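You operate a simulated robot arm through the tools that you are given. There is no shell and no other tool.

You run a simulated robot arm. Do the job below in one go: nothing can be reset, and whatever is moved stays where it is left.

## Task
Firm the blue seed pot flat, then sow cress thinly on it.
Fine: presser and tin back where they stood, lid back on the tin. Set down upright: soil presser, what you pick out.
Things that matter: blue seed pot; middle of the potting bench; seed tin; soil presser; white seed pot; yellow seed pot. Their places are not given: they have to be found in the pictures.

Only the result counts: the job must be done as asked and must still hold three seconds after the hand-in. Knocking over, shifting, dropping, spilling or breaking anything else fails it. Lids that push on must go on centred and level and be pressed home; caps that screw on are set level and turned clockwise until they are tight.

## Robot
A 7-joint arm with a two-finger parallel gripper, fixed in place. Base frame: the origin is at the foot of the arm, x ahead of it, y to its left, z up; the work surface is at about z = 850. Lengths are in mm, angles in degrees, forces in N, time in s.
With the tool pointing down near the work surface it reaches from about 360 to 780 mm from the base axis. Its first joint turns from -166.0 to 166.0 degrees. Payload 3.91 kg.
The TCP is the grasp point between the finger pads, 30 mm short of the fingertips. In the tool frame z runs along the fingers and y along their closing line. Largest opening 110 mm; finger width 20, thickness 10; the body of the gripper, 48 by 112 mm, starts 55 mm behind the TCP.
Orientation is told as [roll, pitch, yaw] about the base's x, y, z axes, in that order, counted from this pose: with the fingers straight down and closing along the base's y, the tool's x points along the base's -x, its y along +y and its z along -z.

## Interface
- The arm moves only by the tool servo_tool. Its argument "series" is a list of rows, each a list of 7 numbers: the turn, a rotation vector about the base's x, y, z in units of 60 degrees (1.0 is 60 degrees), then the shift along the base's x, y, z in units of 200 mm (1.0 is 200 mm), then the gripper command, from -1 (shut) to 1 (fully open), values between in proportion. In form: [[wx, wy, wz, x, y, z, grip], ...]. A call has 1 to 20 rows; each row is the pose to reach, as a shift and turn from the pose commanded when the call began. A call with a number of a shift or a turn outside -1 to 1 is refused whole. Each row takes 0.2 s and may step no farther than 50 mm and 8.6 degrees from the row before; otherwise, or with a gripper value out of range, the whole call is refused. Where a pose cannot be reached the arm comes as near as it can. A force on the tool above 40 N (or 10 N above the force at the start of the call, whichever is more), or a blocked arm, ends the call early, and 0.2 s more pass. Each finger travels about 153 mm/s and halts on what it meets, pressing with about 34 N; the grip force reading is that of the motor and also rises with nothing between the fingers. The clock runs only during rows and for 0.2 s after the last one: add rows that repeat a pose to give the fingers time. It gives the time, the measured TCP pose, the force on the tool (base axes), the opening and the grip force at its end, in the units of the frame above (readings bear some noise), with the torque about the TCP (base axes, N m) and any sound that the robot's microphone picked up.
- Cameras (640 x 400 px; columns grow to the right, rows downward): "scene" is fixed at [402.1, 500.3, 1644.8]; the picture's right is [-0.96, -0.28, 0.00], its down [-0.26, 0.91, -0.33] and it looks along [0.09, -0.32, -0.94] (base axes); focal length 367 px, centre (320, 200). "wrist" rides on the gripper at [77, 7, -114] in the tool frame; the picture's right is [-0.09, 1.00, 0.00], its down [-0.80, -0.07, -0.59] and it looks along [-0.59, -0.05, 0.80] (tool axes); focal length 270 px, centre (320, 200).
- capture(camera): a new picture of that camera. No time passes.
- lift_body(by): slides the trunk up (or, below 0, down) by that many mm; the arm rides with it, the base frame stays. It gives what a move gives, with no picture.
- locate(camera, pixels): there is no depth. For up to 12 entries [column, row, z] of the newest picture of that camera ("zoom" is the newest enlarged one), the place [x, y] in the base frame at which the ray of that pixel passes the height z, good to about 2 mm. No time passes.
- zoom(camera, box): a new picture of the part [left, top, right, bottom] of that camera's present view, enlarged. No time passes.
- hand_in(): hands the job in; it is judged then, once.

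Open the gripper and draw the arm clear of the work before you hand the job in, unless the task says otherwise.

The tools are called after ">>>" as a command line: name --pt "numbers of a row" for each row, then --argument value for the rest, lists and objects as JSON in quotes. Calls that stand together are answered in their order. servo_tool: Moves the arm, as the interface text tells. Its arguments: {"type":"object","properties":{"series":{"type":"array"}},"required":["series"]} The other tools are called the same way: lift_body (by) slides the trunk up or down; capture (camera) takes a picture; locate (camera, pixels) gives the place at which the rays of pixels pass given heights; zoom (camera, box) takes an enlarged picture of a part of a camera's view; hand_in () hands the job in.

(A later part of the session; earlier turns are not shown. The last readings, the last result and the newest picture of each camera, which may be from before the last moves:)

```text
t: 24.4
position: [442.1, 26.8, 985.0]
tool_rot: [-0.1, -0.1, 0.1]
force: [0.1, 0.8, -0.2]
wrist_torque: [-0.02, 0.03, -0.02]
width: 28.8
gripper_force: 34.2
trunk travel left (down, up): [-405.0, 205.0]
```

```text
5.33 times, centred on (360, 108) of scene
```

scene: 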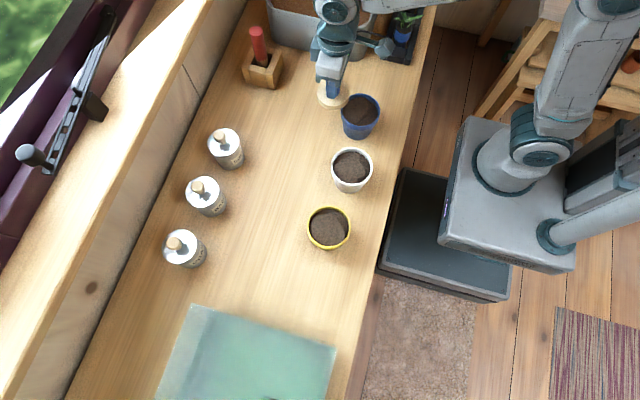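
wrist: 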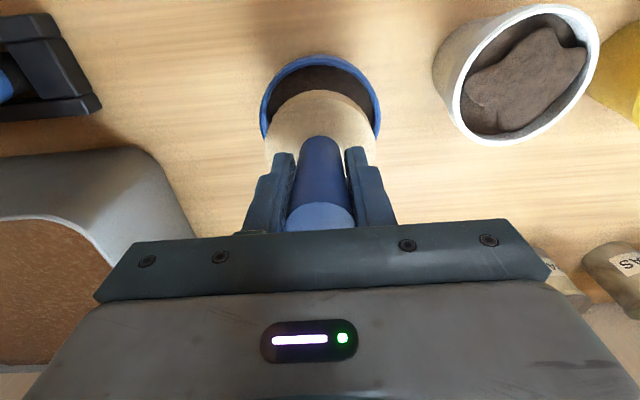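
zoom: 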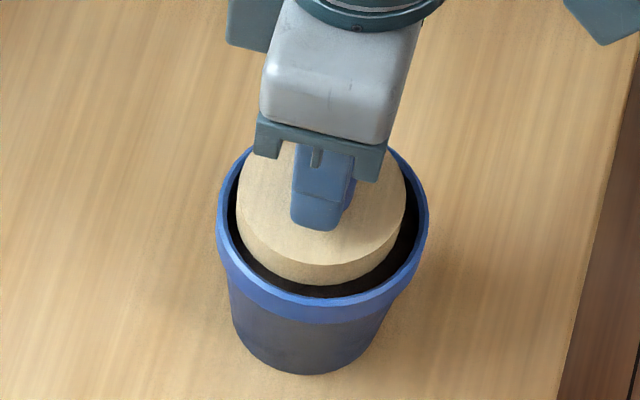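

The disc is at the rim level and centred within about 1 mm. I lower in small steps and watch the force for contact with the soil.

>>> servo_tool --pt "0 0 0 -0.002 -0.003 -0.01 -1" --pt "0 0 0 -0.002 -0.003 -0.02 -1" --pt "0 0 0 -0.002 -0.003 -0.03 -1" --pt "0 0 0 -0.002 -0.003 -0.04 -1" --pt "0 0 0 -0.002 -0.003 -0.05 -1" --pt "0 0 0 -0.002 -0.003 -0.06 -1"

```text
t: 25.8
position: [442.1, 27.8, 972.6]
tool_rot: [-0.1, 0.0, 0.0]
force: [0.3, 0.5, 1.8]
wrist_torque: [0.07, 0.0, -0.02]
width: 29.1
gripper_force: 33.5
trunk travel left (down, up): [-405.0, 205.0]
```

Force z is up to 1.8 N, so contact may be starting at disc bottom ≈918. I continue in 1 mm steps.

>>> servo_tool --pt "0 0 0 0 0 -0.005 -1" --pt "0 0 0 0 0 -0.01 -1" --pt "0 0 0 0 0 -0.015 -1" --pt "0 0 0 0 0 -0.02 -1"

>>> zoom --camera "scene" --box '[300, 70, 420, 145]'

```text
t: 26.8
position: [441.7, 28.3, 970.9]
tool_rot: [0.0, -0.3, 0.0]
force: [2.5, 0.3, 32.9]
wrist_torque: [-0.01, -0.07, -0.05]
width: 29.1
gripper_force: 34.0
trunk travel left (down, up): [-405.0, 205.0]
```

```text
5.33 times, centred on (360, 108) of scene
```

zoom: 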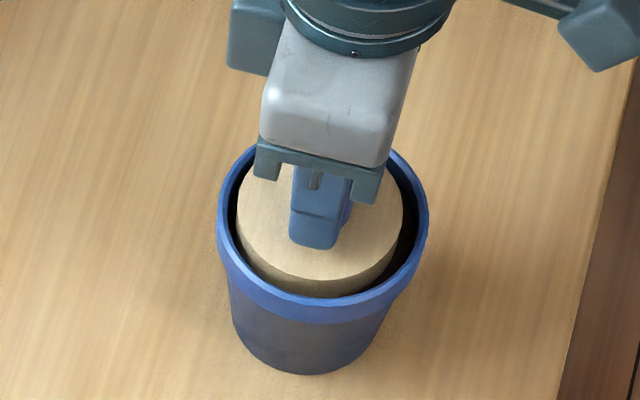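

Force is now 32.9 N with disc bottom near 916. I push a bit further to let the soil give way.

>>> servo_tool --pt "0 0 0 0 0 -0.0025 -1" --pt "0 0 0 0 0 -0.0025 -1" --pt "0 0 0 0 0 -0.0025 -1" --pt "0 0 0 0 0 -0.0025 -1" --pt "0 0 0 0 0 -0.0025 -1"

```text
t: 27.9
position: [441.3, 27.8, 969.1]
tool_rot: [0.0, -0.1, 0.0]
force: [4.7, -0.1, 32.7]
wrist_torque: [0.07, -0.05, -0.03]
width: 28.6
gripper_force: 33.8
trunk travel left (down, up): [-405.0, 205.0]
```

Force stays ≈33 N. I lift the presser 50 mm out of the pot to inspect the soil surface.

>>> servo_tool --pt "0 0 0 0 0 0.02 -1" --pt "0 0 0 0 0 0.06 -1" --pt "0 0 0 0 0 0.12 -1" --pt "0 0 0 0 0 0.2 -1" --pt "0 0 0 0.1 0 0.3 -1" --pt "0 0 0 0.3 0 0.35 -1" --pt "0 0 0 0.45 0 0.35 -1" --pt "0 0 0 0.45 0 0.35 -1"

>>> capture --camera "wrist"

>>> zoom --camera "scene" --box '[300, 70, 420, 145]'

```text
t: 29.8
position: [532.8, 28.7, 1038.3]
tool_rot: [0.0, 0.0, 0.0]
force: [-0.6, 0.6, -1.3]
wrist_torque: [0.02, 0.05, -0.02]
width: 28.8
gripper_force: 34.0
trunk travel left (down, up): [-405.0, 205.0]
```

```text
taken
```

wrist: 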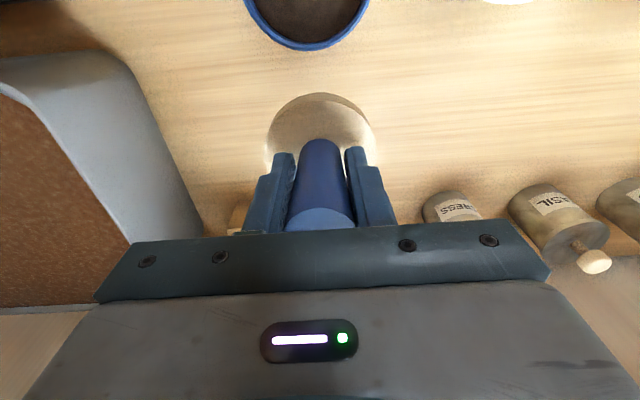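

```text
5.33 times, centred on (360, 108) of scene
```

zoom: 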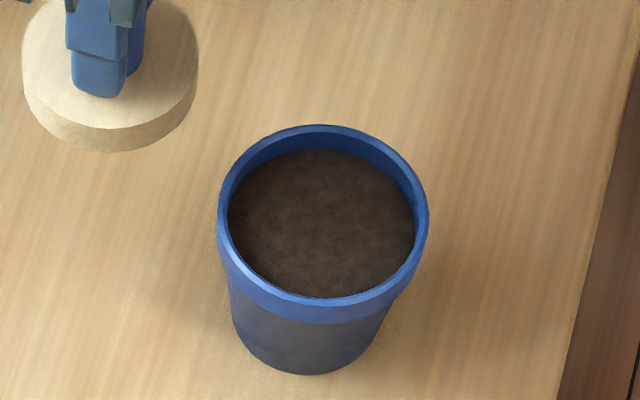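

The soil is flat now and the pot hasn't moved. I carry the presser back to its original place, about (708.5,70), stopping about 10 mm above the bench.

>>> servo_tool --pt "0 0 0 0.15 0.03 0 -1" --pt "0 0 0 0.3 0.07 0 -1" --pt "0 0 0 0.45 0.11 0 -1" --pt "0 0 0 0.6 0.15 0 -1" --pt "0 0 0 0.74 0.18 0 -1" --pt "0 0 0 0.85 0.2 -0.05 -1" --pt "0 0 0 0.878 0.2075 -0.15 -1" --pt "0 0 0 0.878 0.2075 -0.28 -1" --pt "0 0 0 0.878 0.2075 -0.41 -1" --pt "0 0 0 0.878 0.2075 -0.53 -1" --pt "0 0 0 0.878 0.2075 -0.62 -1" --pt "0 0 0 0.878 0.2075 -0.64 -1" --pt "0 0 0 0.878 0.2075 -0.64 -1"

>>> zoom --camera "scene" --box '[190, 70, 310, 145]'

>>> zoom --camera "wrist" --box '[220, 70, 420, 240]'

```text
t: 32.5
position: [706.8, 68.2, 910.0]
tool_rot: [0.0, 0.0, 0.0]
force: [0.7, 0.5, -0.8]
wrist_torque: [0.02, -0.03, -0.02]
width: 28.6
gripper_force: 33.5
trunk travel left (down, up): [-405.0, 205.0]
```

```text
5.33 times, centred on (250, 108) of scene
```

zoom: 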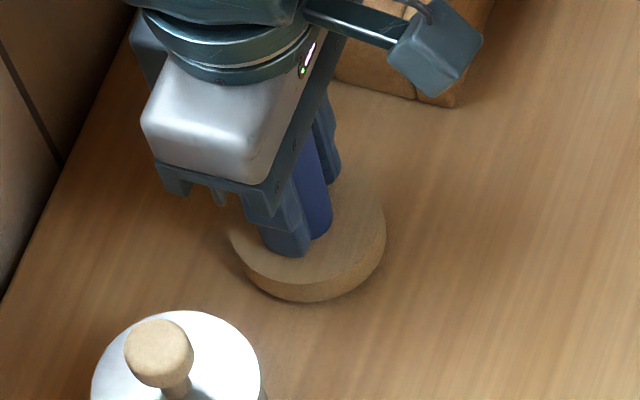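

```text
2.35 times, centred on (320, 155) of wrist
```

zoom: 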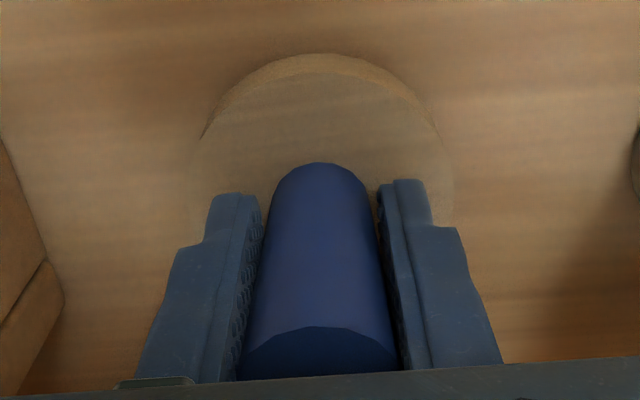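

I add a small correction (+1.5,+1.7 mm) and lower in 1 mm steps until the bench is felt.

>>> servo_tool --pt "0 0 0 0.0075 0.0085 -0.01 -1" --pt "0 0 0 0.0075 0.0085 -0.02 -1" --pt "0 0 0 0.0075 0.0085 -0.025 -1" --pt "0 0 0 0.0075 0.0085 -0.03 -1"

>>> servo_tool --pt "0 0 0 0 0 -0.004 -1" --pt "0 0 0 0 0 -0.008 -1"

```text
t: 33.5
position: [708.6, 70.4, 903.8]
tool_rot: [0.0, 0.0, 0.0]
force: [0.6, 0.5, -1.0]
wrist_torque: [0.02, -0.01, 0.0]
width: 28.7
gripper_force: 34.2
trunk travel left (down, up): [-405.0, 205.0]
```

```text
t: 34.1
position: [708.9, 70.5, 903.3]
tool_rot: [0.0, 0.0, 0.0]
force: [-0.8, -0.1, -1.2]
wrist_torque: [-0.03, -0.01, 0.0]
width: 28.5
gripper_force: 33.6
trunk travel left (down, up): [-405.0, 205.0]
```

No contact yet (force z ≈ -1.2 N, z=903.3). I keep lowering in half-millimetre steps.

>>> servo_tool --pt "0 0 0 0 0 -0.0035 -1" --pt "0 0 0 0 0 -0.007 -1"

>>> servo_tool --pt "0 0 0 0 0 -0.0035 -1" --pt "0 0 0 0 0 -0.005 -1"

```text
t: 34.8
position: [709.6, 70.8, 901.9]
tool_rot: [0.0, 0.0, 0.0]
force: [0.4, -0.1, -1.2]
wrist_torque: [0.04, -0.01, 0.02]
width: 28.7
gripper_force: 34.2
trunk travel left (down, up): [-405.0, 205.0]
```

```text
t: 35.4
position: [708.7, 69.6, 902.6]
tool_rot: [0.0, 0.0, 0.0]
force: [-0.1, 0.1, 5.1]
wrist_torque: [0.02, 0.17, 0.0]
width: 28.8
gripper_force: 34.3
trunk travel left (down, up): [-405.0, 205.0]
```

Contact at 5.1 N: the disc is on the bench. I open the gripper and rise straight up.

>>> servo_tool --pt "0 0 0 0 0 0.002 -0.4" --pt "0 0 0 0 0 0.002 -0.1" --pt "0 0 0 0 0 0.002 0.2" --pt "0 0 0 0 0 0.002 0.2" --pt "0 0 0 0 0 0.1 0.2" --pt "0 0 0 0 0 0.3 0.2" --pt "0 0 0 0 0 0.45 0.2" --pt "0 0 0 -0.2 0 0.55 0.2" --pt "0 0 0 -0.4 0 0.6 0.2" --pt "0 0 0 -0.4 0 0.6 0.2"

>>> capture --camera "wrist"

>>> zoom --camera "scene" --box '[150, 80, 310, 180]'

```text
t: 37.5
position: [629.7, 70.2, 1020.1]
tool_rot: [0.0, 0.0, 0.0]
force: [-0.4, 0.3, 0.0]
wrist_torque: [-0.01, 0.05, 0.03]
width: 65.8
gripper_force: 0.0
trunk travel left (down, up): [-405.0, 205.0]
```

```text
taken
```

wrist: 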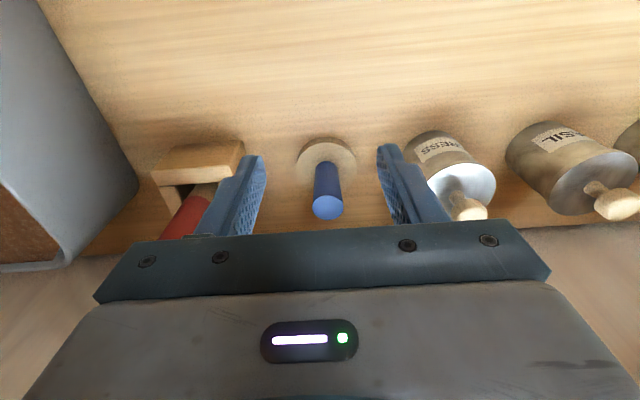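

```text
4.00 times, centred on (230, 130) of scene
```

zoom: 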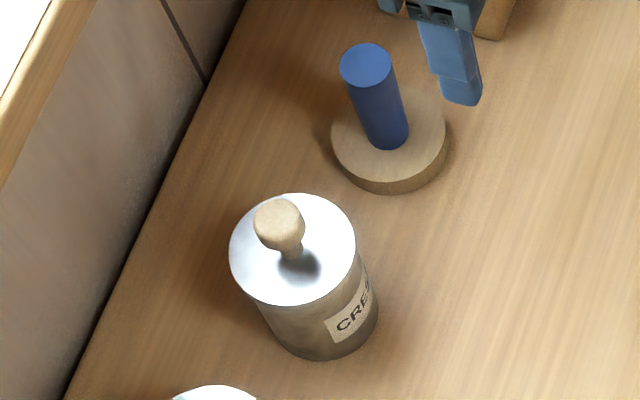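

The presser is back within a pixel of where it stood ((366,64) versus (367,64)). Next the cress tin: I move left to line up with it in y for a good view.

>>> servo_tool --pt "0 0 0 0 0.15 0 0.2" --pt "0 0 0 0 0.35 0 0.2" --pt "0 0 0 0 0.5 0 0.2" --pt "0 0 0 0 0.6 0 0.2" --pt "0 0 0 0 0.6 0 0.2"

>>> capture --camera "wrist"

>>> zoom --camera "wrist" --box '[240, 110, 400, 230]'

>>> zoom --camera "scene" --box '[180, 110, 280, 180]'

```text
t: 38.8
position: [629.8, 189.7, 1021.8]
tool_rot: [0.0, 0.0, 0.0]
force: [0.2, 0.1, 0.1]
wrist_torque: [0.0, -0.01, 0.01]
width: 66.2
gripper_force: 0.1
trunk travel left (down, up): [-405.0, 205.0]
```

```text
taken
```

wrist: 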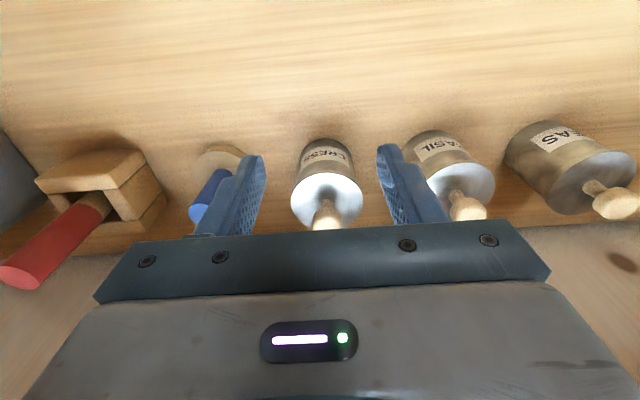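

```text
3.33 times, centred on (320, 170) of wrist
```

zoom: 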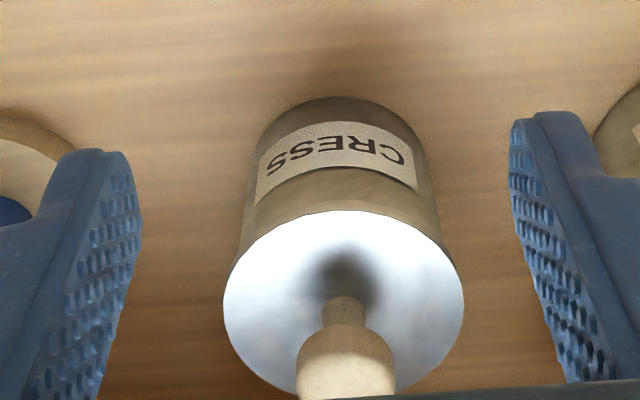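

```text
5.71 times, centred on (230, 145) of scene
```

zoom: 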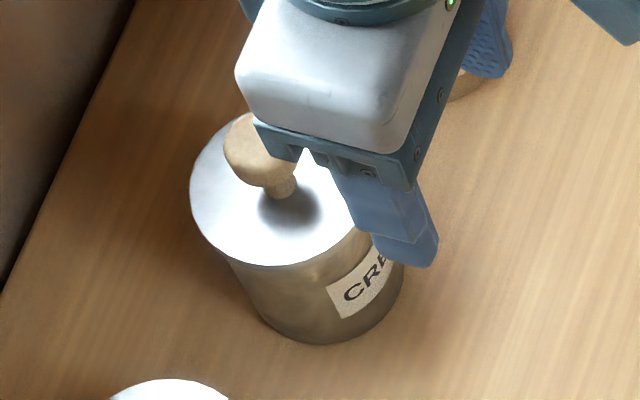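

The tin's near foot edge is x≈677.6 and the lid (r≈34.5) is centred at about (711,190.5), z≈929, with a 25 mm knob up to ≈962. I move over it and lower to z=967 with the fingers straddling the knob.

>>> servo_tool --pt "0 0 0 0.2 0.004 0 0.0" --pt "0 0 0 0.4 0.004 0 0.0" --pt "0 0 0 0.4 0.004 -0.15 0.0" --pt "0 0 0 0.4 0.004 -0.27 0.0" --pt "0 0 0 0.4 0.004 -0.27 0.0"

>>> capture --camera "wrist"

>>> zoom --camera "wrist" --box '[220, 70, 420, 240]'

>>> zoom --camera "scene" --box '[180, 110, 280, 180]'

```text
t: 40.0
position: [708.3, 190.5, 967.3]
tool_rot: [0.0, 0.0, 0.0]
force: [0.1, 0.2, 0.1]
wrist_torque: [0.01, 0.03, -0.01]
width: 55.1
gripper_force: 0.1
trunk travel left (down, up): [-405.0, 205.0]
```

```text
taken
```

wrist: 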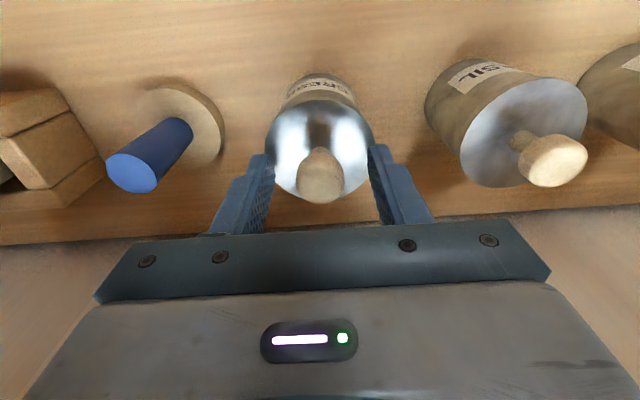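

```text
2.35 times, centred on (320, 155) of wrist
```

zoom: 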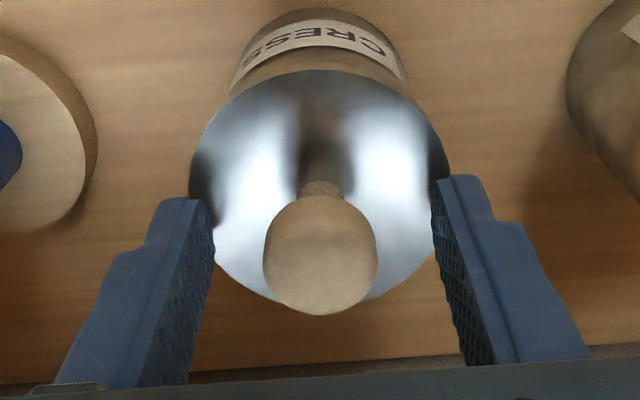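

```text
5.71 times, centred on (230, 145) of scene
```

zoom: 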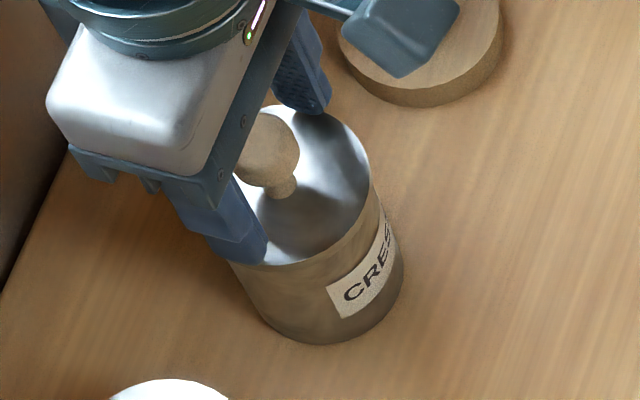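

The knob is centred between the fingers (column 320, row 178) and the tips clear the lid. I close on the knob.

>>> servo_tool --pt "0 0 0 0 0 0 -0.4" --pt "0 0 0 0 0 0 -0.7" --pt "0 0 0 0 0 0 -1" --pt "0 0 0 0 0 0 -1" --pt "0 0 0 0 0 0 -1"

>>> servo_tool --pt "0 0 0 0 0 0.005 -1" --pt "0 0 0 0 0 0.01 -1" --pt "0 0 0 0 0 0.015 -1"

>>> zoom --camera "scene" --box '[180, 110, 280, 180]'

```text
t: 41.1
position: [709.7, 190.0, 967.3]
tool_rot: [0.1, 0.0, -0.1]
force: [0.1, -0.1, -1.2]
wrist_torque: [-0.02, 0.04, -0.04]
width: 22.7
gripper_force: 33.7
trunk travel left (down, up): [-405.0, 205.0]
```

```text
t: 42.0
position: [709.1, 191.4, 970.2]
tool_rot: [0.0, 0.0, 0.0]
force: [0.0, -0.7, -0.4]
wrist_torque: [-0.02, -0.02, 0.02]
width: 22.4
gripper_force: 33.9
trunk travel left (down, up): [-405.0, 205.0]
heard: snap
```

```text
5.71 times, centred on (230, 145) of scene
```

zoom: 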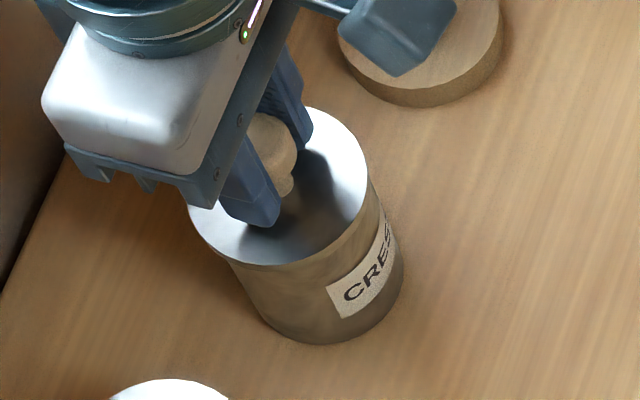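

A snap was heard: the lid has come free and the tin hasn't moved. I raise the lid slowly straight up.

>>> servo_tool --pt "0 0 0 0 0 0.01 -1" --pt "0 0 0 0 0 0.025 -1" --pt "0 0 0 0 0 0.05 -1" --pt "0 0 0 0 0 0.08 -1" --pt "0 0 0 0 0 0.12 -1" --pt "0 0 0 0 0 0.16 -1" --pt "0 0 0 0 0 0.2 -1"

>>> zoom --camera "scene" --box '[180, 110, 280, 180]'

>>> capture --camera "wrist"

```text
t: 43.5
position: [709.8, 192.1, 1008.0]
tool_rot: [-0.1, -0.1, 0.0]
force: [0.6, 0.4, -0.2]
wrist_torque: [0.01, 0.01, 0.0]
width: 22.1
gripper_force: 34.6
trunk travel left (down, up): [-405.0, 205.0]
```

```text
5.71 times, centred on (230, 145) of scene
```

zoom: 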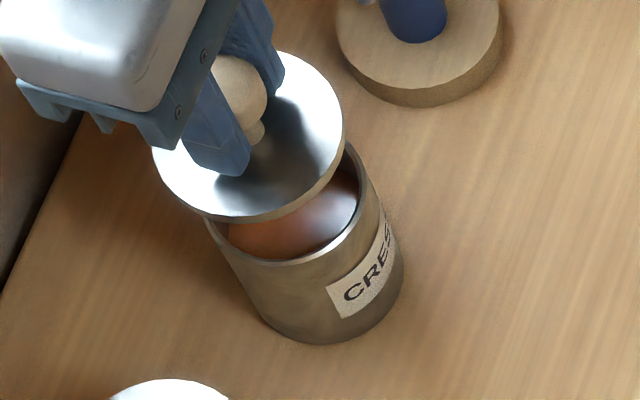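

```text
taken
```

wrist: 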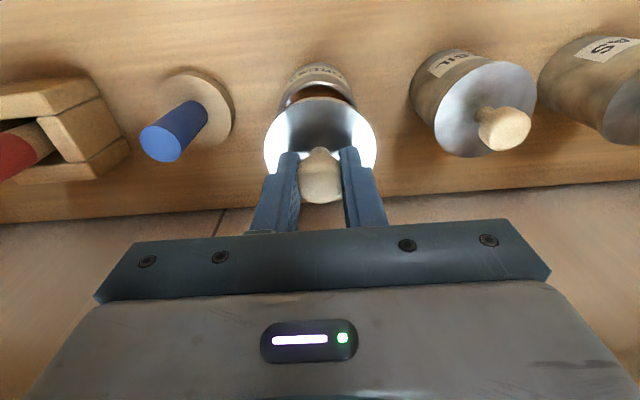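

The lid is up and the tin is nearly full of seed. I carry the lid to free bench at about (580,215) and lower it close to the surface.

>>> servo_tool --pt "0 0 0 -0.05 0 0.04 -1" --pt "0 0 0 -0.2 0.03 0.04 -1" --pt "0 0 0 -0.37 0.07 0.04 -1" --pt "0 0 0 -0.53 0.1 0.04 -1" --pt "0 0 0 -0.65 0.115 0.0 -1" --pt "0 0 0 -0.65 0.115 -0.15 -1" --pt "0 0 0 -0.65 0.115 -0.3 -1" --pt "0 0 0 -0.65 0.115 -0.43 -1" --pt "0 0 0 -0.65 0.115 -0.5 -1" --pt "0 0 0 -0.65 0.115 -0.5 -1"

>>> zoom --camera "scene" --box '[200, 120, 320, 220]'

>>> capture --camera "wrist"

```text
t: 45.8
position: [579.7, 216.5, 908.0]
tool_rot: [0.0, 0.1, 0.0]
force: [0.2, -0.4, -0.3]
wrist_torque: [0.01, -0.01, -0.02]
width: 22.3
gripper_force: 34.2
trunk travel left (down, up): [-405.0, 205.0]
```

```text
4.00 times, centred on (260, 170) of scene
```

zoom: 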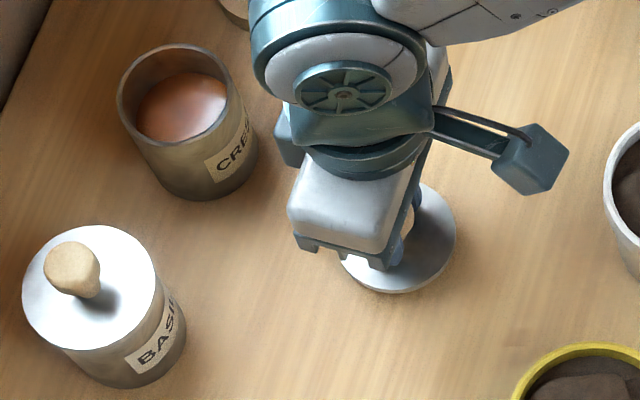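

```text
taken
```

wrist: 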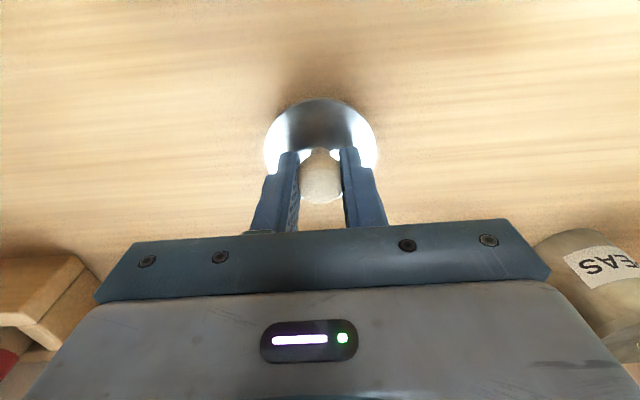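

The lid hovers a little above clear bench. I lower it in 1 mm steps to feel the bench.

>>> servo_tool --pt "0 0 0 0 0 -0.01 -1" --pt "0 0 0 0 0 -0.02 -1" --pt "0 0 0 0 0 -0.03 -1" --pt "0 0 0 0 0 -0.035 -1"

>>> servo_tool --pt "0 0 0 0 0 -0.005 -1" --pt "0 0 0 0 0 -0.01 -1"

>>> servo_tool --pt "0 0 0 0 0 -0.005 -1" --pt "0 0 0 0 0 -0.01 -1"

```text
t: 46.8
position: [577.5, 214.5, 903.3]
tool_rot: [0.1, 0.0, 0.0]
force: [0.7, -0.2, -0.6]
wrist_torque: [0.01, -0.03, 0.0]
width: 22.2
gripper_force: 33.7
trunk travel left (down, up): [-405.0, 205.0]
```

```text
t: 47.4
position: [579.0, 212.6, 900.0]
tool_rot: [0.0, 0.0, 0.0]
force: [0.7, -0.4, 0.0]
wrist_torque: [-0.04, -0.02, -0.03]
width: 22.4
gripper_force: 34.1
trunk travel left (down, up): [-405.0, 205.0]
```

```text
t: 48.0
position: [578.9, 215.5, 898.1]
tool_rot: [0.0, -0.1, 0.0]
force: [0.0, 0.0, -0.2]
wrist_torque: [0.02, 0.01, 0.03]
width: 22.4
gripper_force: 34.4
trunk travel left (down, up): [-405.0, 205.0]
```

No contact yet at z≈898. I continue down in small steps.

>>> servo_tool --pt "0 0 0 0 0 -0.005 -1" --pt "0 0 0 0 0 -0.01 -1"

>>> servo_tool --pt "0 0 0 0 0 -0.005 -1" --pt "0 0 0 0 0 -0.0075 -1"

```text
t: 48.5
position: [579.8, 213.5, 897.1]
tool_rot: [0.0, 0.0, 0.1]
force: [0.3, 0.2, -0.2]
wrist_torque: [0.01, 0.0, 0.04]
width: 22.4
gripper_force: 34.2
trunk travel left (down, up): [-405.0, 205.0]
```

```text
t: 49.1
position: [579.3, 213.3, 896.6]
tool_rot: [0.0, 0.1, -0.1]
force: [-0.7, -0.4, -1.0]
wrist_torque: [0.01, 0.02, 0.04]
width: 22.1
gripper_force: 34.4
trunk travel left (down, up): [-405.0, 205.0]
```

Still free; I go on lowering by a couple of millimetres at a time.

>>> servo_tool --pt "0 0 0 0 0 -0.005 -1" --pt "0 0 0 0 0 -0.0075 -1" --pt "0 0 0 0 0 -0.0075 -1"

>>> zoom --camera "scene" --box '[200, 120, 320, 220]'

```text
t: 50.0
position: [578.4, 214.7, 893.9]
tool_rot: [0.0, 0.0, 0.1]
force: [0.3, -0.3, 0.2]
wrist_torque: [-0.03, 0.0, 0.01]
width: 22.2
gripper_force: 34.1
trunk travel left (down, up): [-405.0, 205.0]
```

```text
4.00 times, centred on (260, 170) of scene
```

zoom: 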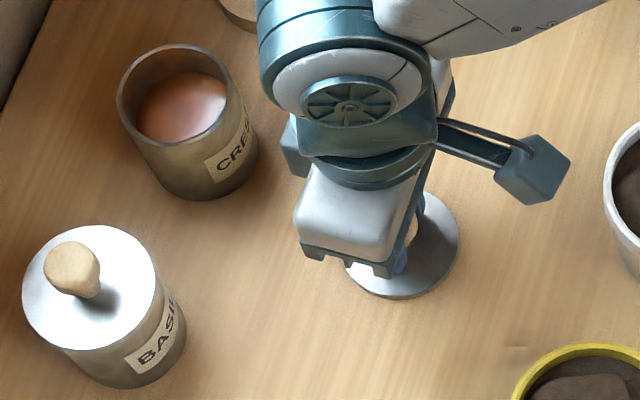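

The lid is almost down. I lower another 1.5 mm, then check the force.

>>> servo_tool --pt "0 0 0 0 0 -0.005 -1" --pt "0 0 0 0 0 -0.0075 -1" --pt "0 0 0 0 0 -0.0075 -1"

>>> servo_tool --pt "0 0 0 0 0 -0.004 -1" --pt "0 0 0 0 0 -0.006 -1" --pt "0 0 0 0 0 -0.006 -1"

```text
t: 50.8
position: [579.3, 214.5, 892.7]
tool_rot: [0.0, 0.0, -0.1]
force: [0.5, -0.1, -0.9]
wrist_torque: [-0.02, 0.03, 0.01]
width: 22.5
gripper_force: 33.9
trunk travel left (down, up): [-405.0, 205.0]
```

```text
t: 51.5
position: [578.6, 214.3, 893.8]
tool_rot: [0.0, 0.0, 0.0]
force: [0.0, 0.1, 12.1]
wrist_torque: [0.02, 0.04, -0.01]
width: 22.4
gripper_force: 33.9
trunk travel left (down, up): [-405.0, 205.0]
```

Contact at 12 N: the lid lies on the bench with TCP at (578.8,214.4,893). I ease off, open and rise straight up.

>>> servo_tool --pt "0 0 0 0 0 0.005 -1" --pt "0 0 0 0 0 0.005 -0.5" --pt "0 0 0 0 0 0.005 -0.1" --pt "0 0 0 0 0 0.005 0.0" --pt "0 0 0 0 0 0.1 0.0" --pt "0 0 0 0 0 0.3 0.1" --pt "0 0 0 0 0 0.5 0.3" --pt "0 0 0 0 0 0.7 0.3" --pt "0 0 0 0 0 0.75 0.3"

>>> capture --camera "wrist"

>>> zoom --camera "scene" --box '[200, 120, 320, 220]'

```text
t: 53.5
position: [579.9, 213.1, 1042.7]
tool_rot: [0.0, 0.0, -0.1]
force: [0.1, 0.2, -0.2]
wrist_torque: [0.0, -0.01, 0.01]
width: 71.4
gripper_force: 0.0
trunk travel left (down, up): [-405.0, 205.0]
```

```text
taken
```

wrist: 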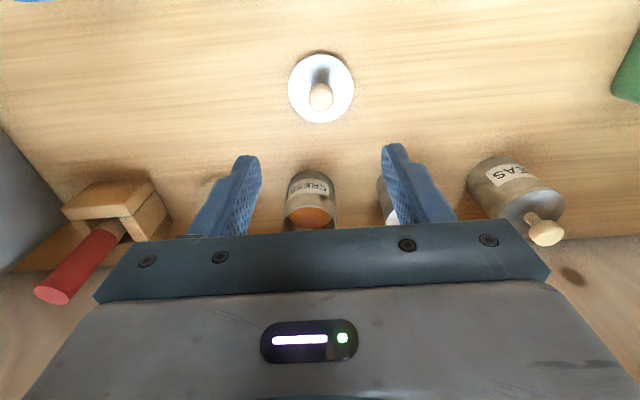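

```text
4.00 times, centred on (260, 170) of scene
```

zoom: 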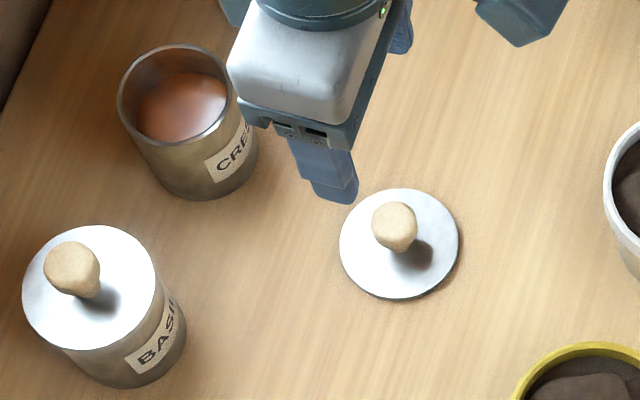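

The lid lies upright at scene zoom (400,243). Pouring needs the tool turned and tilted, so before gripping the tin I try the wrist motion empty: first yaw by -60° here at height.

>>> servo_tool --pt "0 0 -0.14 0 0 0.02 0.3" --pt "0 0 -0.28 0 0 0.04 0.3" --pt "0 0 -0.42 0 0 0.06 0.3" --pt "0 0 -0.56 0 0 0.08 0.3" --pt "0 0 -0.7 0 0 0.1 0.3" --pt "0 0 -0.84 0 0 0.1 0.3" --pt "0 0 -0.98 0 0 0.1 0.3" --pt "0 0 -1.0 0 0 0.1 0.3" --pt "0 0 -1.0 0 0 0.1 0.3"

>>> servo_tool --pt "0 0 -0.14 0 0 0 0.3" --pt "0 0 -0.28 0 0 0 0.3" --pt "0 0 -0.42 0 0 0 0.3" --pt "0 0 -0.5 0 0 0 0.3" --pt "0 0 -0.5 0 0 0 0.3"

>>> capture --camera "scene"

>>> capture --camera "wrist"

```text
t: 55.5
position: [578.5, 214.6, 1060.8]
tool_rot: [0.0, 0.1, -60.1]
force: [0.0, 0.5, 0.4]
wrist_torque: [-0.03, 0.01, 0.02]
width: 71.2
gripper_force: 0.0
trunk travel left (down, up): [-405.0, 205.0]
```

```text
t: 56.8
position: [579.3, 214.6, 1060.6]
tool_rot: [0.0, 0.0, -90.1]
force: [0.3, 0.1, -0.7]
wrist_torque: [0.03, -0.02, -0.02]
width: 71.5
gripper_force: 0.0
trunk travel left (down, up): [-405.0, 205.0]
```

```text
taken
```

scene: 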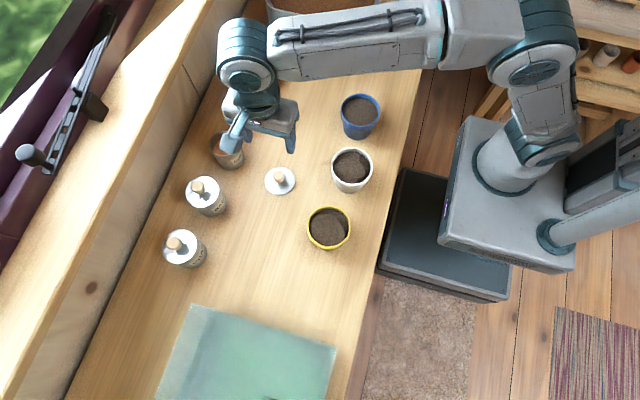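

```text
taken
```

wrist: 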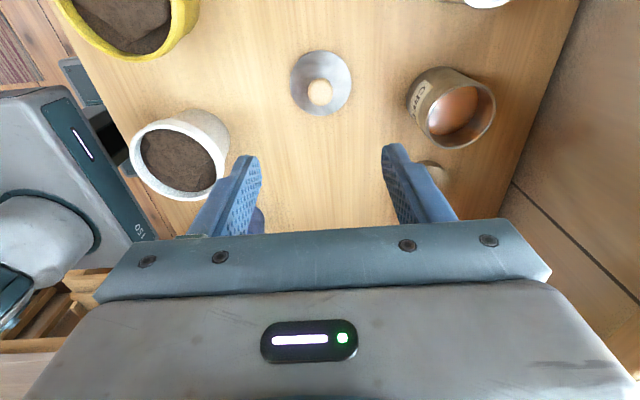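

Yaw -90° is reached. Now I move (still empty) over the blue pot at a safe height, toward (441,62,1100).

>>> servo_tool --pt "0 0 0 -0.14 -0.15 0.04 0.3" --pt "0 0 0 -0.28 -0.3 0.08 0.3" --pt "0 0 0 -0.42 -0.46 0.12 0.3" --pt "0 0 0 -0.56 -0.61 0.16 0.3" --pt "0 0 0 -0.69 -0.76 0.2 0.3" --pt "0 0 0 -0.69 -0.76 0.2 0.3"

>>> servo_tool --pt "0.14 0 0 0 0 0 0.3" --pt "0.28 0 0 0 0 0 0.3" --pt "0.42 0 0 0 0 0 0.3" --pt "0.56 0 0 0 0 0 0.3" --pt "0.7 0 0 0 0 0 0.3" --pt "0.84 0 0 0 0 0 0.3" --pt "0.98 0 0 0 0 0 0.3" --pt "0.98 0 0 0 0 0 0.3"

>>> capture --camera "scene"

>>> capture --camera "wrist"

```text
t: 58.1
position: [440.1, 65.4, 1103.9]
tool_rot: [0.0, 0.0, -90.1]
force: [-0.2, 0.2, 0.7]
wrist_torque: [0.04, -0.02, -0.01]
width: 71.5
gripper_force: 0.0
trunk travel left (down, up): [-405.0, 205.0]
```

```text
t: 60.0
position: [441.1, 61.6, 1100.5]
tool_rot: [0.0, 58.9, -90.0]
force: [-0.5, 0.6, -0.1]
wrist_torque: [-0.02, 0.01, 0.0]
width: 71.5
gripper_force: 0.1
trunk travel left (down, up): [-405.0, 205.0]
```

```text
taken
```

scene: 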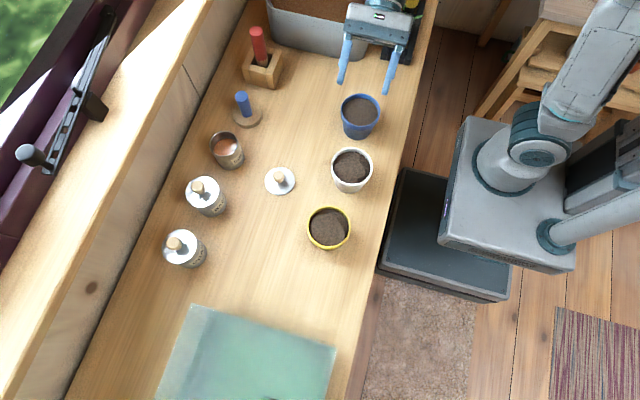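

```text
taken
```

wrist: 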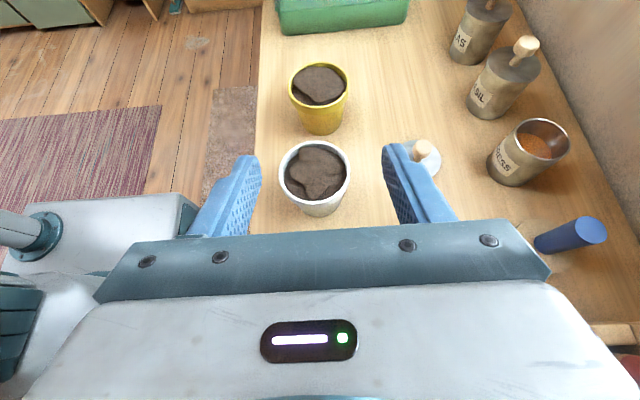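

The sideways tilt works (58.9° reached over the blue pot). I undo the tilt and head back to the cress tin to grip it with the fingers closing along x.

>>> servo_tool --pt "-0.14 0 0 0.05 0.02 0 0.6" --pt "-0.28 0 0 0.1 0.05 0 0.6" --pt "-0.42 0 0 0.2 0.1 0 0.6" --pt "-0.56 0 0 0.35 0.15 0 0.6" --pt "-0.7 0 0 0.5 0.22 0 0.6" --pt "-0.84 0 0 0.65 0.3 0 0.6" --pt "-0.982 0 0 0.8 0.37 0 0.6" --pt "-0.982 0 0 0.95 0.42 0 0.6" --pt "-0.982 0 0 0.95 0.42 0 0.6"

>>> capture --camera "wrist"

```text
t: 62.0
position: [629.6, 145.6, 1099.8]
tool_rot: [0.1, -0.2, -90.1]
force: [-0.2, -0.3, -0.3]
wrist_torque: [-0.01, 0.0, 0.0]
width: 87.9
gripper_force: 0.0
trunk travel left (down, up): [-405.0, 205.0]
```

```text
taken
```

wrist: 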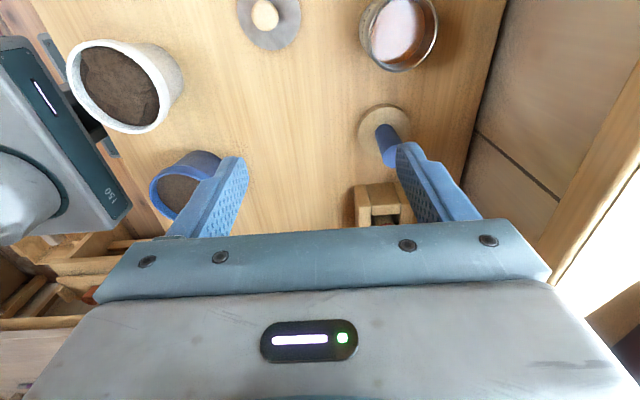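

I continue to above the tin: to about (709,215,1030), so the tin appears in the middle of the view.

>>> servo_tool --pt "0.002 0 0 0.1 0.1 -0.05 0.6" --pt "0.002 0 0 0.2 0.2 -0.12 0.6" --pt "0.002 0 0 0.3 0.3 -0.2 0.6" --pt "0.002 0 0 0.397 0.35 -0.3 0.6" --pt "0.002 0 0 0.397 0.35 -0.35 0.6" --pt "0.002 0 0 0.397 0.35 -0.35 0.6"

>>> capture --camera "wrist"

>>> zoom --camera "wrist" --box '[240, 70, 400, 200]'

>>> zoom --camera "scene" --box '[180, 110, 280, 180]'

```text
t: 63.4
position: [706.0, 215.4, 1028.8]
tool_rot: [0.0, 0.0, -90.0]
force: [0.3, 0.1, 0.6]
wrist_torque: [0.02, -0.01, 0.0]
width: 87.7
gripper_force: 0.1
out of reach, approached as far as the arm can: row 4, 5, 6
trunk travel left (down, up): [-405.0, 205.0]
```

```text
taken
```

wrist: 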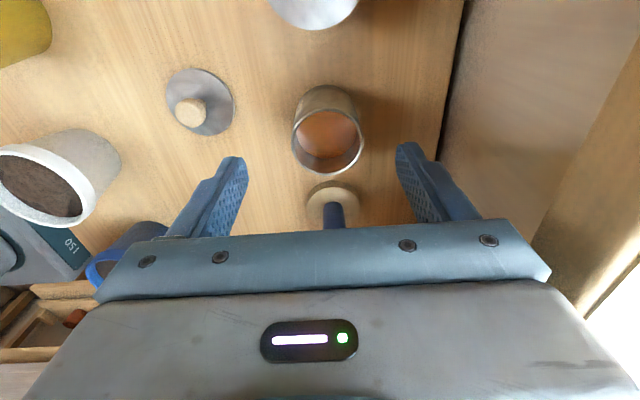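

```text
3.08 times, centred on (320, 135) of wrist
```

zoom: 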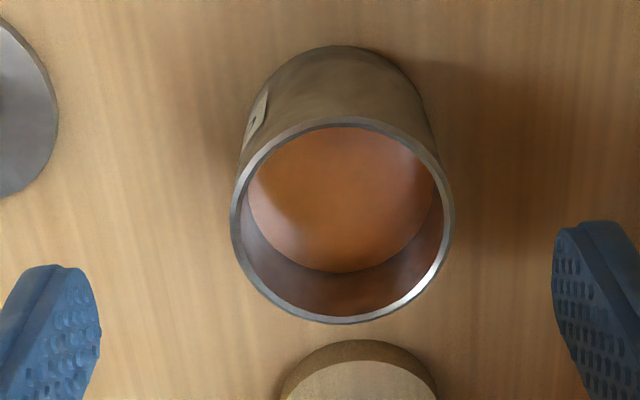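

```text
5.71 times, centred on (230, 145) of scene
```

zoom: 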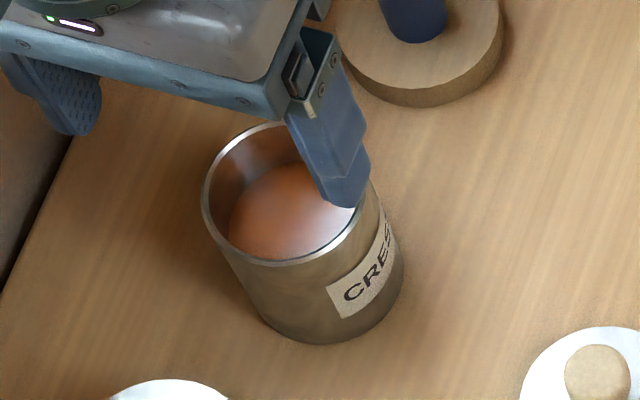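

The open tin's rim centre is ≈(710.5,191.5) with seed level ≈30 mm below the rim. I align above it at z≈970 (tips just above the rim) and check.

>>> servo_tool --pt "0 0 0 0 -0.05 -0.1 0.6" --pt "0 0 0 0.005 -0.1 -0.2 0.6" --pt "0 0 0 0.005 -0.12 -0.28 0.6" --pt "0 0 0 0.005 -0.12 -0.28 0.6" --pt "0 0 0 0.005 -0.12 -0.28 0.6"

>>> zoom --camera "wrist" --box '[220, 90, 420, 230]'

>>> zoom --camera "scene" --box '[180, 110, 280, 180]'

```text
t: 64.5
position: [726.0, 198.5, 983.3]
tool_rot: [0.1, 0.0, -89.9]
force: [-18.1, 3.0, 8.9]
wrist_torque: [-0.54, -2.09, -0.22]
width: 88.0
gripper_force: 0.0
out of reach, approached as far as the arm can: row 1, 2, 3, 4, 5
trunk travel left (down, up): [-405.0, 205.0]
```

```text
2.86 times, centred on (320, 160) of wrist
```

zoom: 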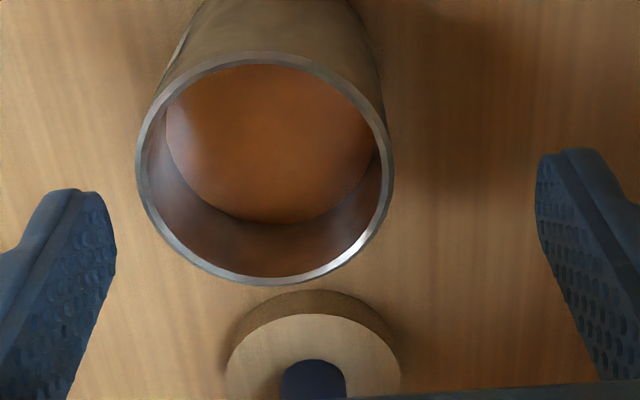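

```text
5.71 times, centred on (230, 145) of scene
```

zoom: 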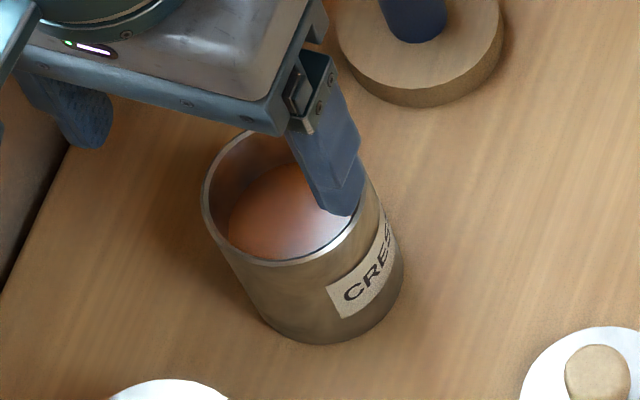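

The reading shows -18 N in x and the pose (726,198) is off what I commanded (out of reach). I look at the whole scene to see what touches before moving.

>>> capture --camera "scene"

>>> capture --camera "wrist"

```text
taken
```

scene: 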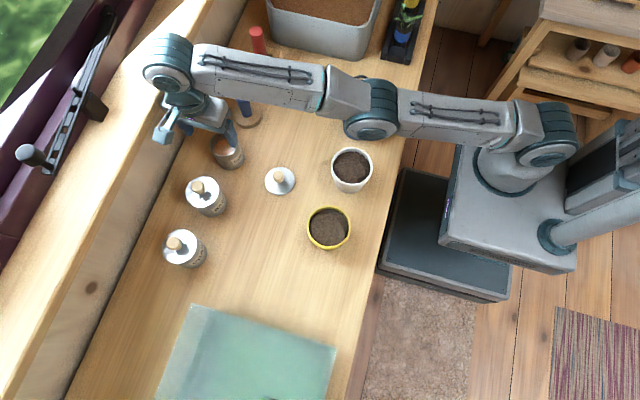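

```text
taken
```

wrist: 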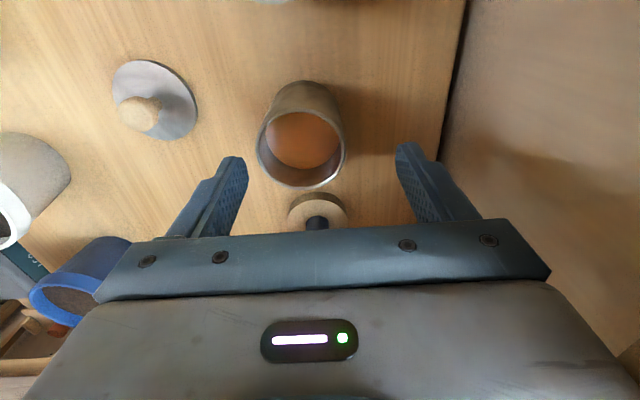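

The arm is nearly fully stretched and the wrist sits by the wall. I back off toward the robot and up a little to clear whatever was touched.

>>> servo_tool --pt "0 0 0 -0.1 0.0 0.05 0.6" --pt "0 0 0 -0.25 0.0 0.2 0.6" --pt "0 0 0 -0.4 0.0 0.35 0.6" --pt "0 0 0 -0.5 0.0 0.4 0.6" --pt "0 0 0 -0.5 0.0 0.4 0.6"

>>> capture --camera "scene"

>>> locate --camera "scene" --pixels '[[185, 65, 950], [185, 65, 1000], [185, 65, 1050], [140, 200, 950], [140, 200, 1000], [140, 200, 1050], [95, 105, 1100]]'

```text
t: 65.8
position: [682.3, 217.8, 1072.3]
tool_rot: [-0.1, 0.0, -90.0]
force: [-0.2, 0.0, -0.1]
wrist_torque: [-0.01, -0.01, 0.02]
width: 87.8
gripper_force: 0.0
out of reach, approached as far as the arm can: row 1, 2, 3, 4, 5
trunk travel left (down, up): [-405.0, 205.0]
```

```text
taken
```

scene: 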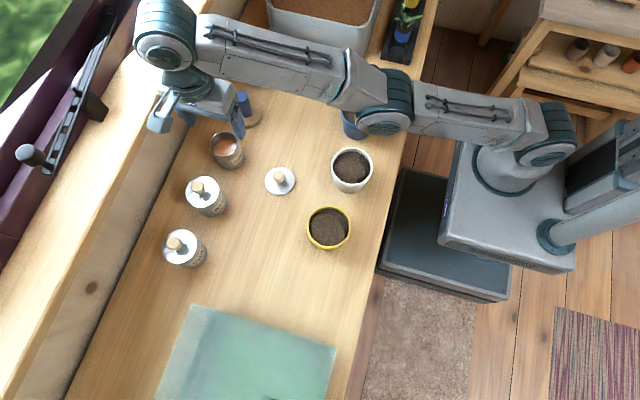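

```text
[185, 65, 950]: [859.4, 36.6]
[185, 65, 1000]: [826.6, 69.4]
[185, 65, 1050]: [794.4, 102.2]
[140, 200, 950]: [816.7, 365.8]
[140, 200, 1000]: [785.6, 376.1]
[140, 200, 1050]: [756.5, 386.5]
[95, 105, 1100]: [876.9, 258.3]
```

Force is zero again, but the arm ended at (682,218,1072) rather than the commanded spot. I hold the commanded pose for a moment to see if it converges.

>>> servo_tool --pt "0 0 0 0 0 0 0.6" --pt "0 0 0 0 0 0 0.6" --pt "0 0 0 0 0 0 0.6"

```text
t: 66.5
position: [681.3, 217.1, 1073.4]
tool_rot: [-0.1, 0.0, -90.0]
force: [0.2, 0.6, 0.0]
wrist_torque: [0.04, -0.01, 0.0]
width: 88.1
gripper_force: 0.1
trunk travel left (down, up): [-405.0, 205.0]
```

The hold shows this is simply the nearest pose the arm settled on. I raise the trunk by 120 mm to get more outreach at tin height.

>>> lift_body --by 120

>>> servo_tool --pt "0 0 0 -0.1 0 -0.1 0.6" --pt "0 0 0 -0.2 0 -0.2 0.6" --pt "0 0 0 -0.2 0 -0.4 0.6" --pt "0 0 0 -0.2 0 -0.6 0.6" --pt "0 0 0 -0.2 0 -0.75 0.6" --pt "0 0 0 -0.2 0 -0.75 0.6"

>>> capture --camera "scene"

```text
t: 68.0
position: [681.7, 216.3, 1193.3]
tool_rot: [-0.1, 0.0, -89.9]
force: [0.5, 0.8, 0.3]
wrist_torque: [-0.04, 0.0, 0.03]
width: 87.9
gripper_force: 0.1
trunk travel left (down, up): [-525.0, 85.0]
```

```text
t: 69.5
position: [719.0, 249.1, 1068.8]
tool_rot: [-0.1, 0.1, -90.0]
force: [-0.1, -0.2, 0.5]
wrist_torque: [0.02, -0.02, 0.01]
width: 87.9
gripper_force: 0.1
out of reach, approached as far as the arm can: row 1, 2, 3, 4, 5, 6
trunk travel left (down, up): [-525.0, 85.0]
```

```text
taken
```

scene: 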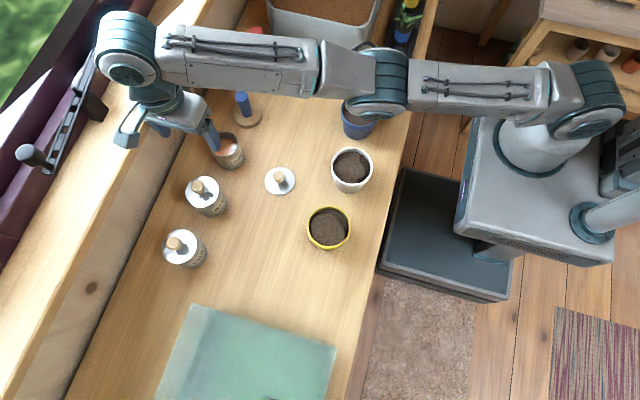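

All the recent poses lie on the arm's outermost reach sphere, so the elbow is stuck straight; the contact was probably the sill near (782,168,1071). I move sideways (+y) and inward to let the elbow bend again.

>>> servo_tool --pt "0 0 0 -0.05 0.1 0 0.6" --pt "0 0 0 -0.12 0.2 0 0.6" --pt "0 0 0 -0.22 0.3 0 0.6" --pt "0 0 0 -0.35 0.4 0 0.6" --pt "0 0 0 -0.5 0.45 0 0.6" --pt "0 0 0 -0.65 0.45 0 0.6" --pt "0 0 0 -0.8 0.4 0 0.6" --pt "0 0 0 -0.8 0.4 0 0.6"

>>> capture --camera "scene"

```text
t: 71.2
position: [642.3, 384.5, 1093.6]
tool_rot: [-0.2, -0.1, -90.0]
force: [-0.8, 0.3, -0.1]
wrist_torque: [-0.01, -0.02, -0.02]
width: 87.9
gripper_force: 0.0
out of reach, approached as far as the arm can: row 2, 3, 4, 5, 6, 7, 8
trunk travel left (down, up): [-525.0, 85.0]
```

```text
taken
```

scene: 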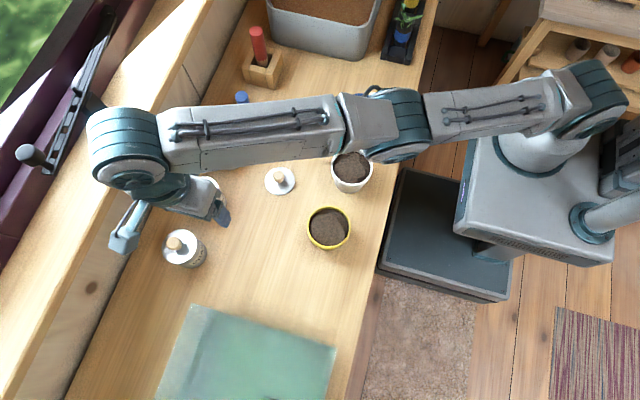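

Still near full stretch ((642,384,1094)). I test small moves to see what frees the elbow: first straight down 40 mm in small steps.

>>> servo_tool --pt "0 0 0 -0.02 -0.01 -0.05 0.6" --pt "0 0 0 -0.04 -0.02 -0.1 0.6" --pt "0 0 0 -0.06 -0.03 -0.15 0.6" --pt "0 0 0 -0.08 -0.04 -0.2 0.6" --pt "0 0 0 -0.08 -0.04 -0.2 0.6"

```text
t: 72.5
position: [648.7, 392.6, 1062.1]
tool_rot: [-0.2, 0.0, -90.0]
force: [0.0, 0.3, 0.6]
wrist_torque: [-0.01, 0.02, -0.01]
width: 87.7
gripper_force: 0.1
out of reach, approached as far as the arm can: row 1, 2, 3, 4, 5
trunk travel left (down, up): [-525.0, 85.0]
```

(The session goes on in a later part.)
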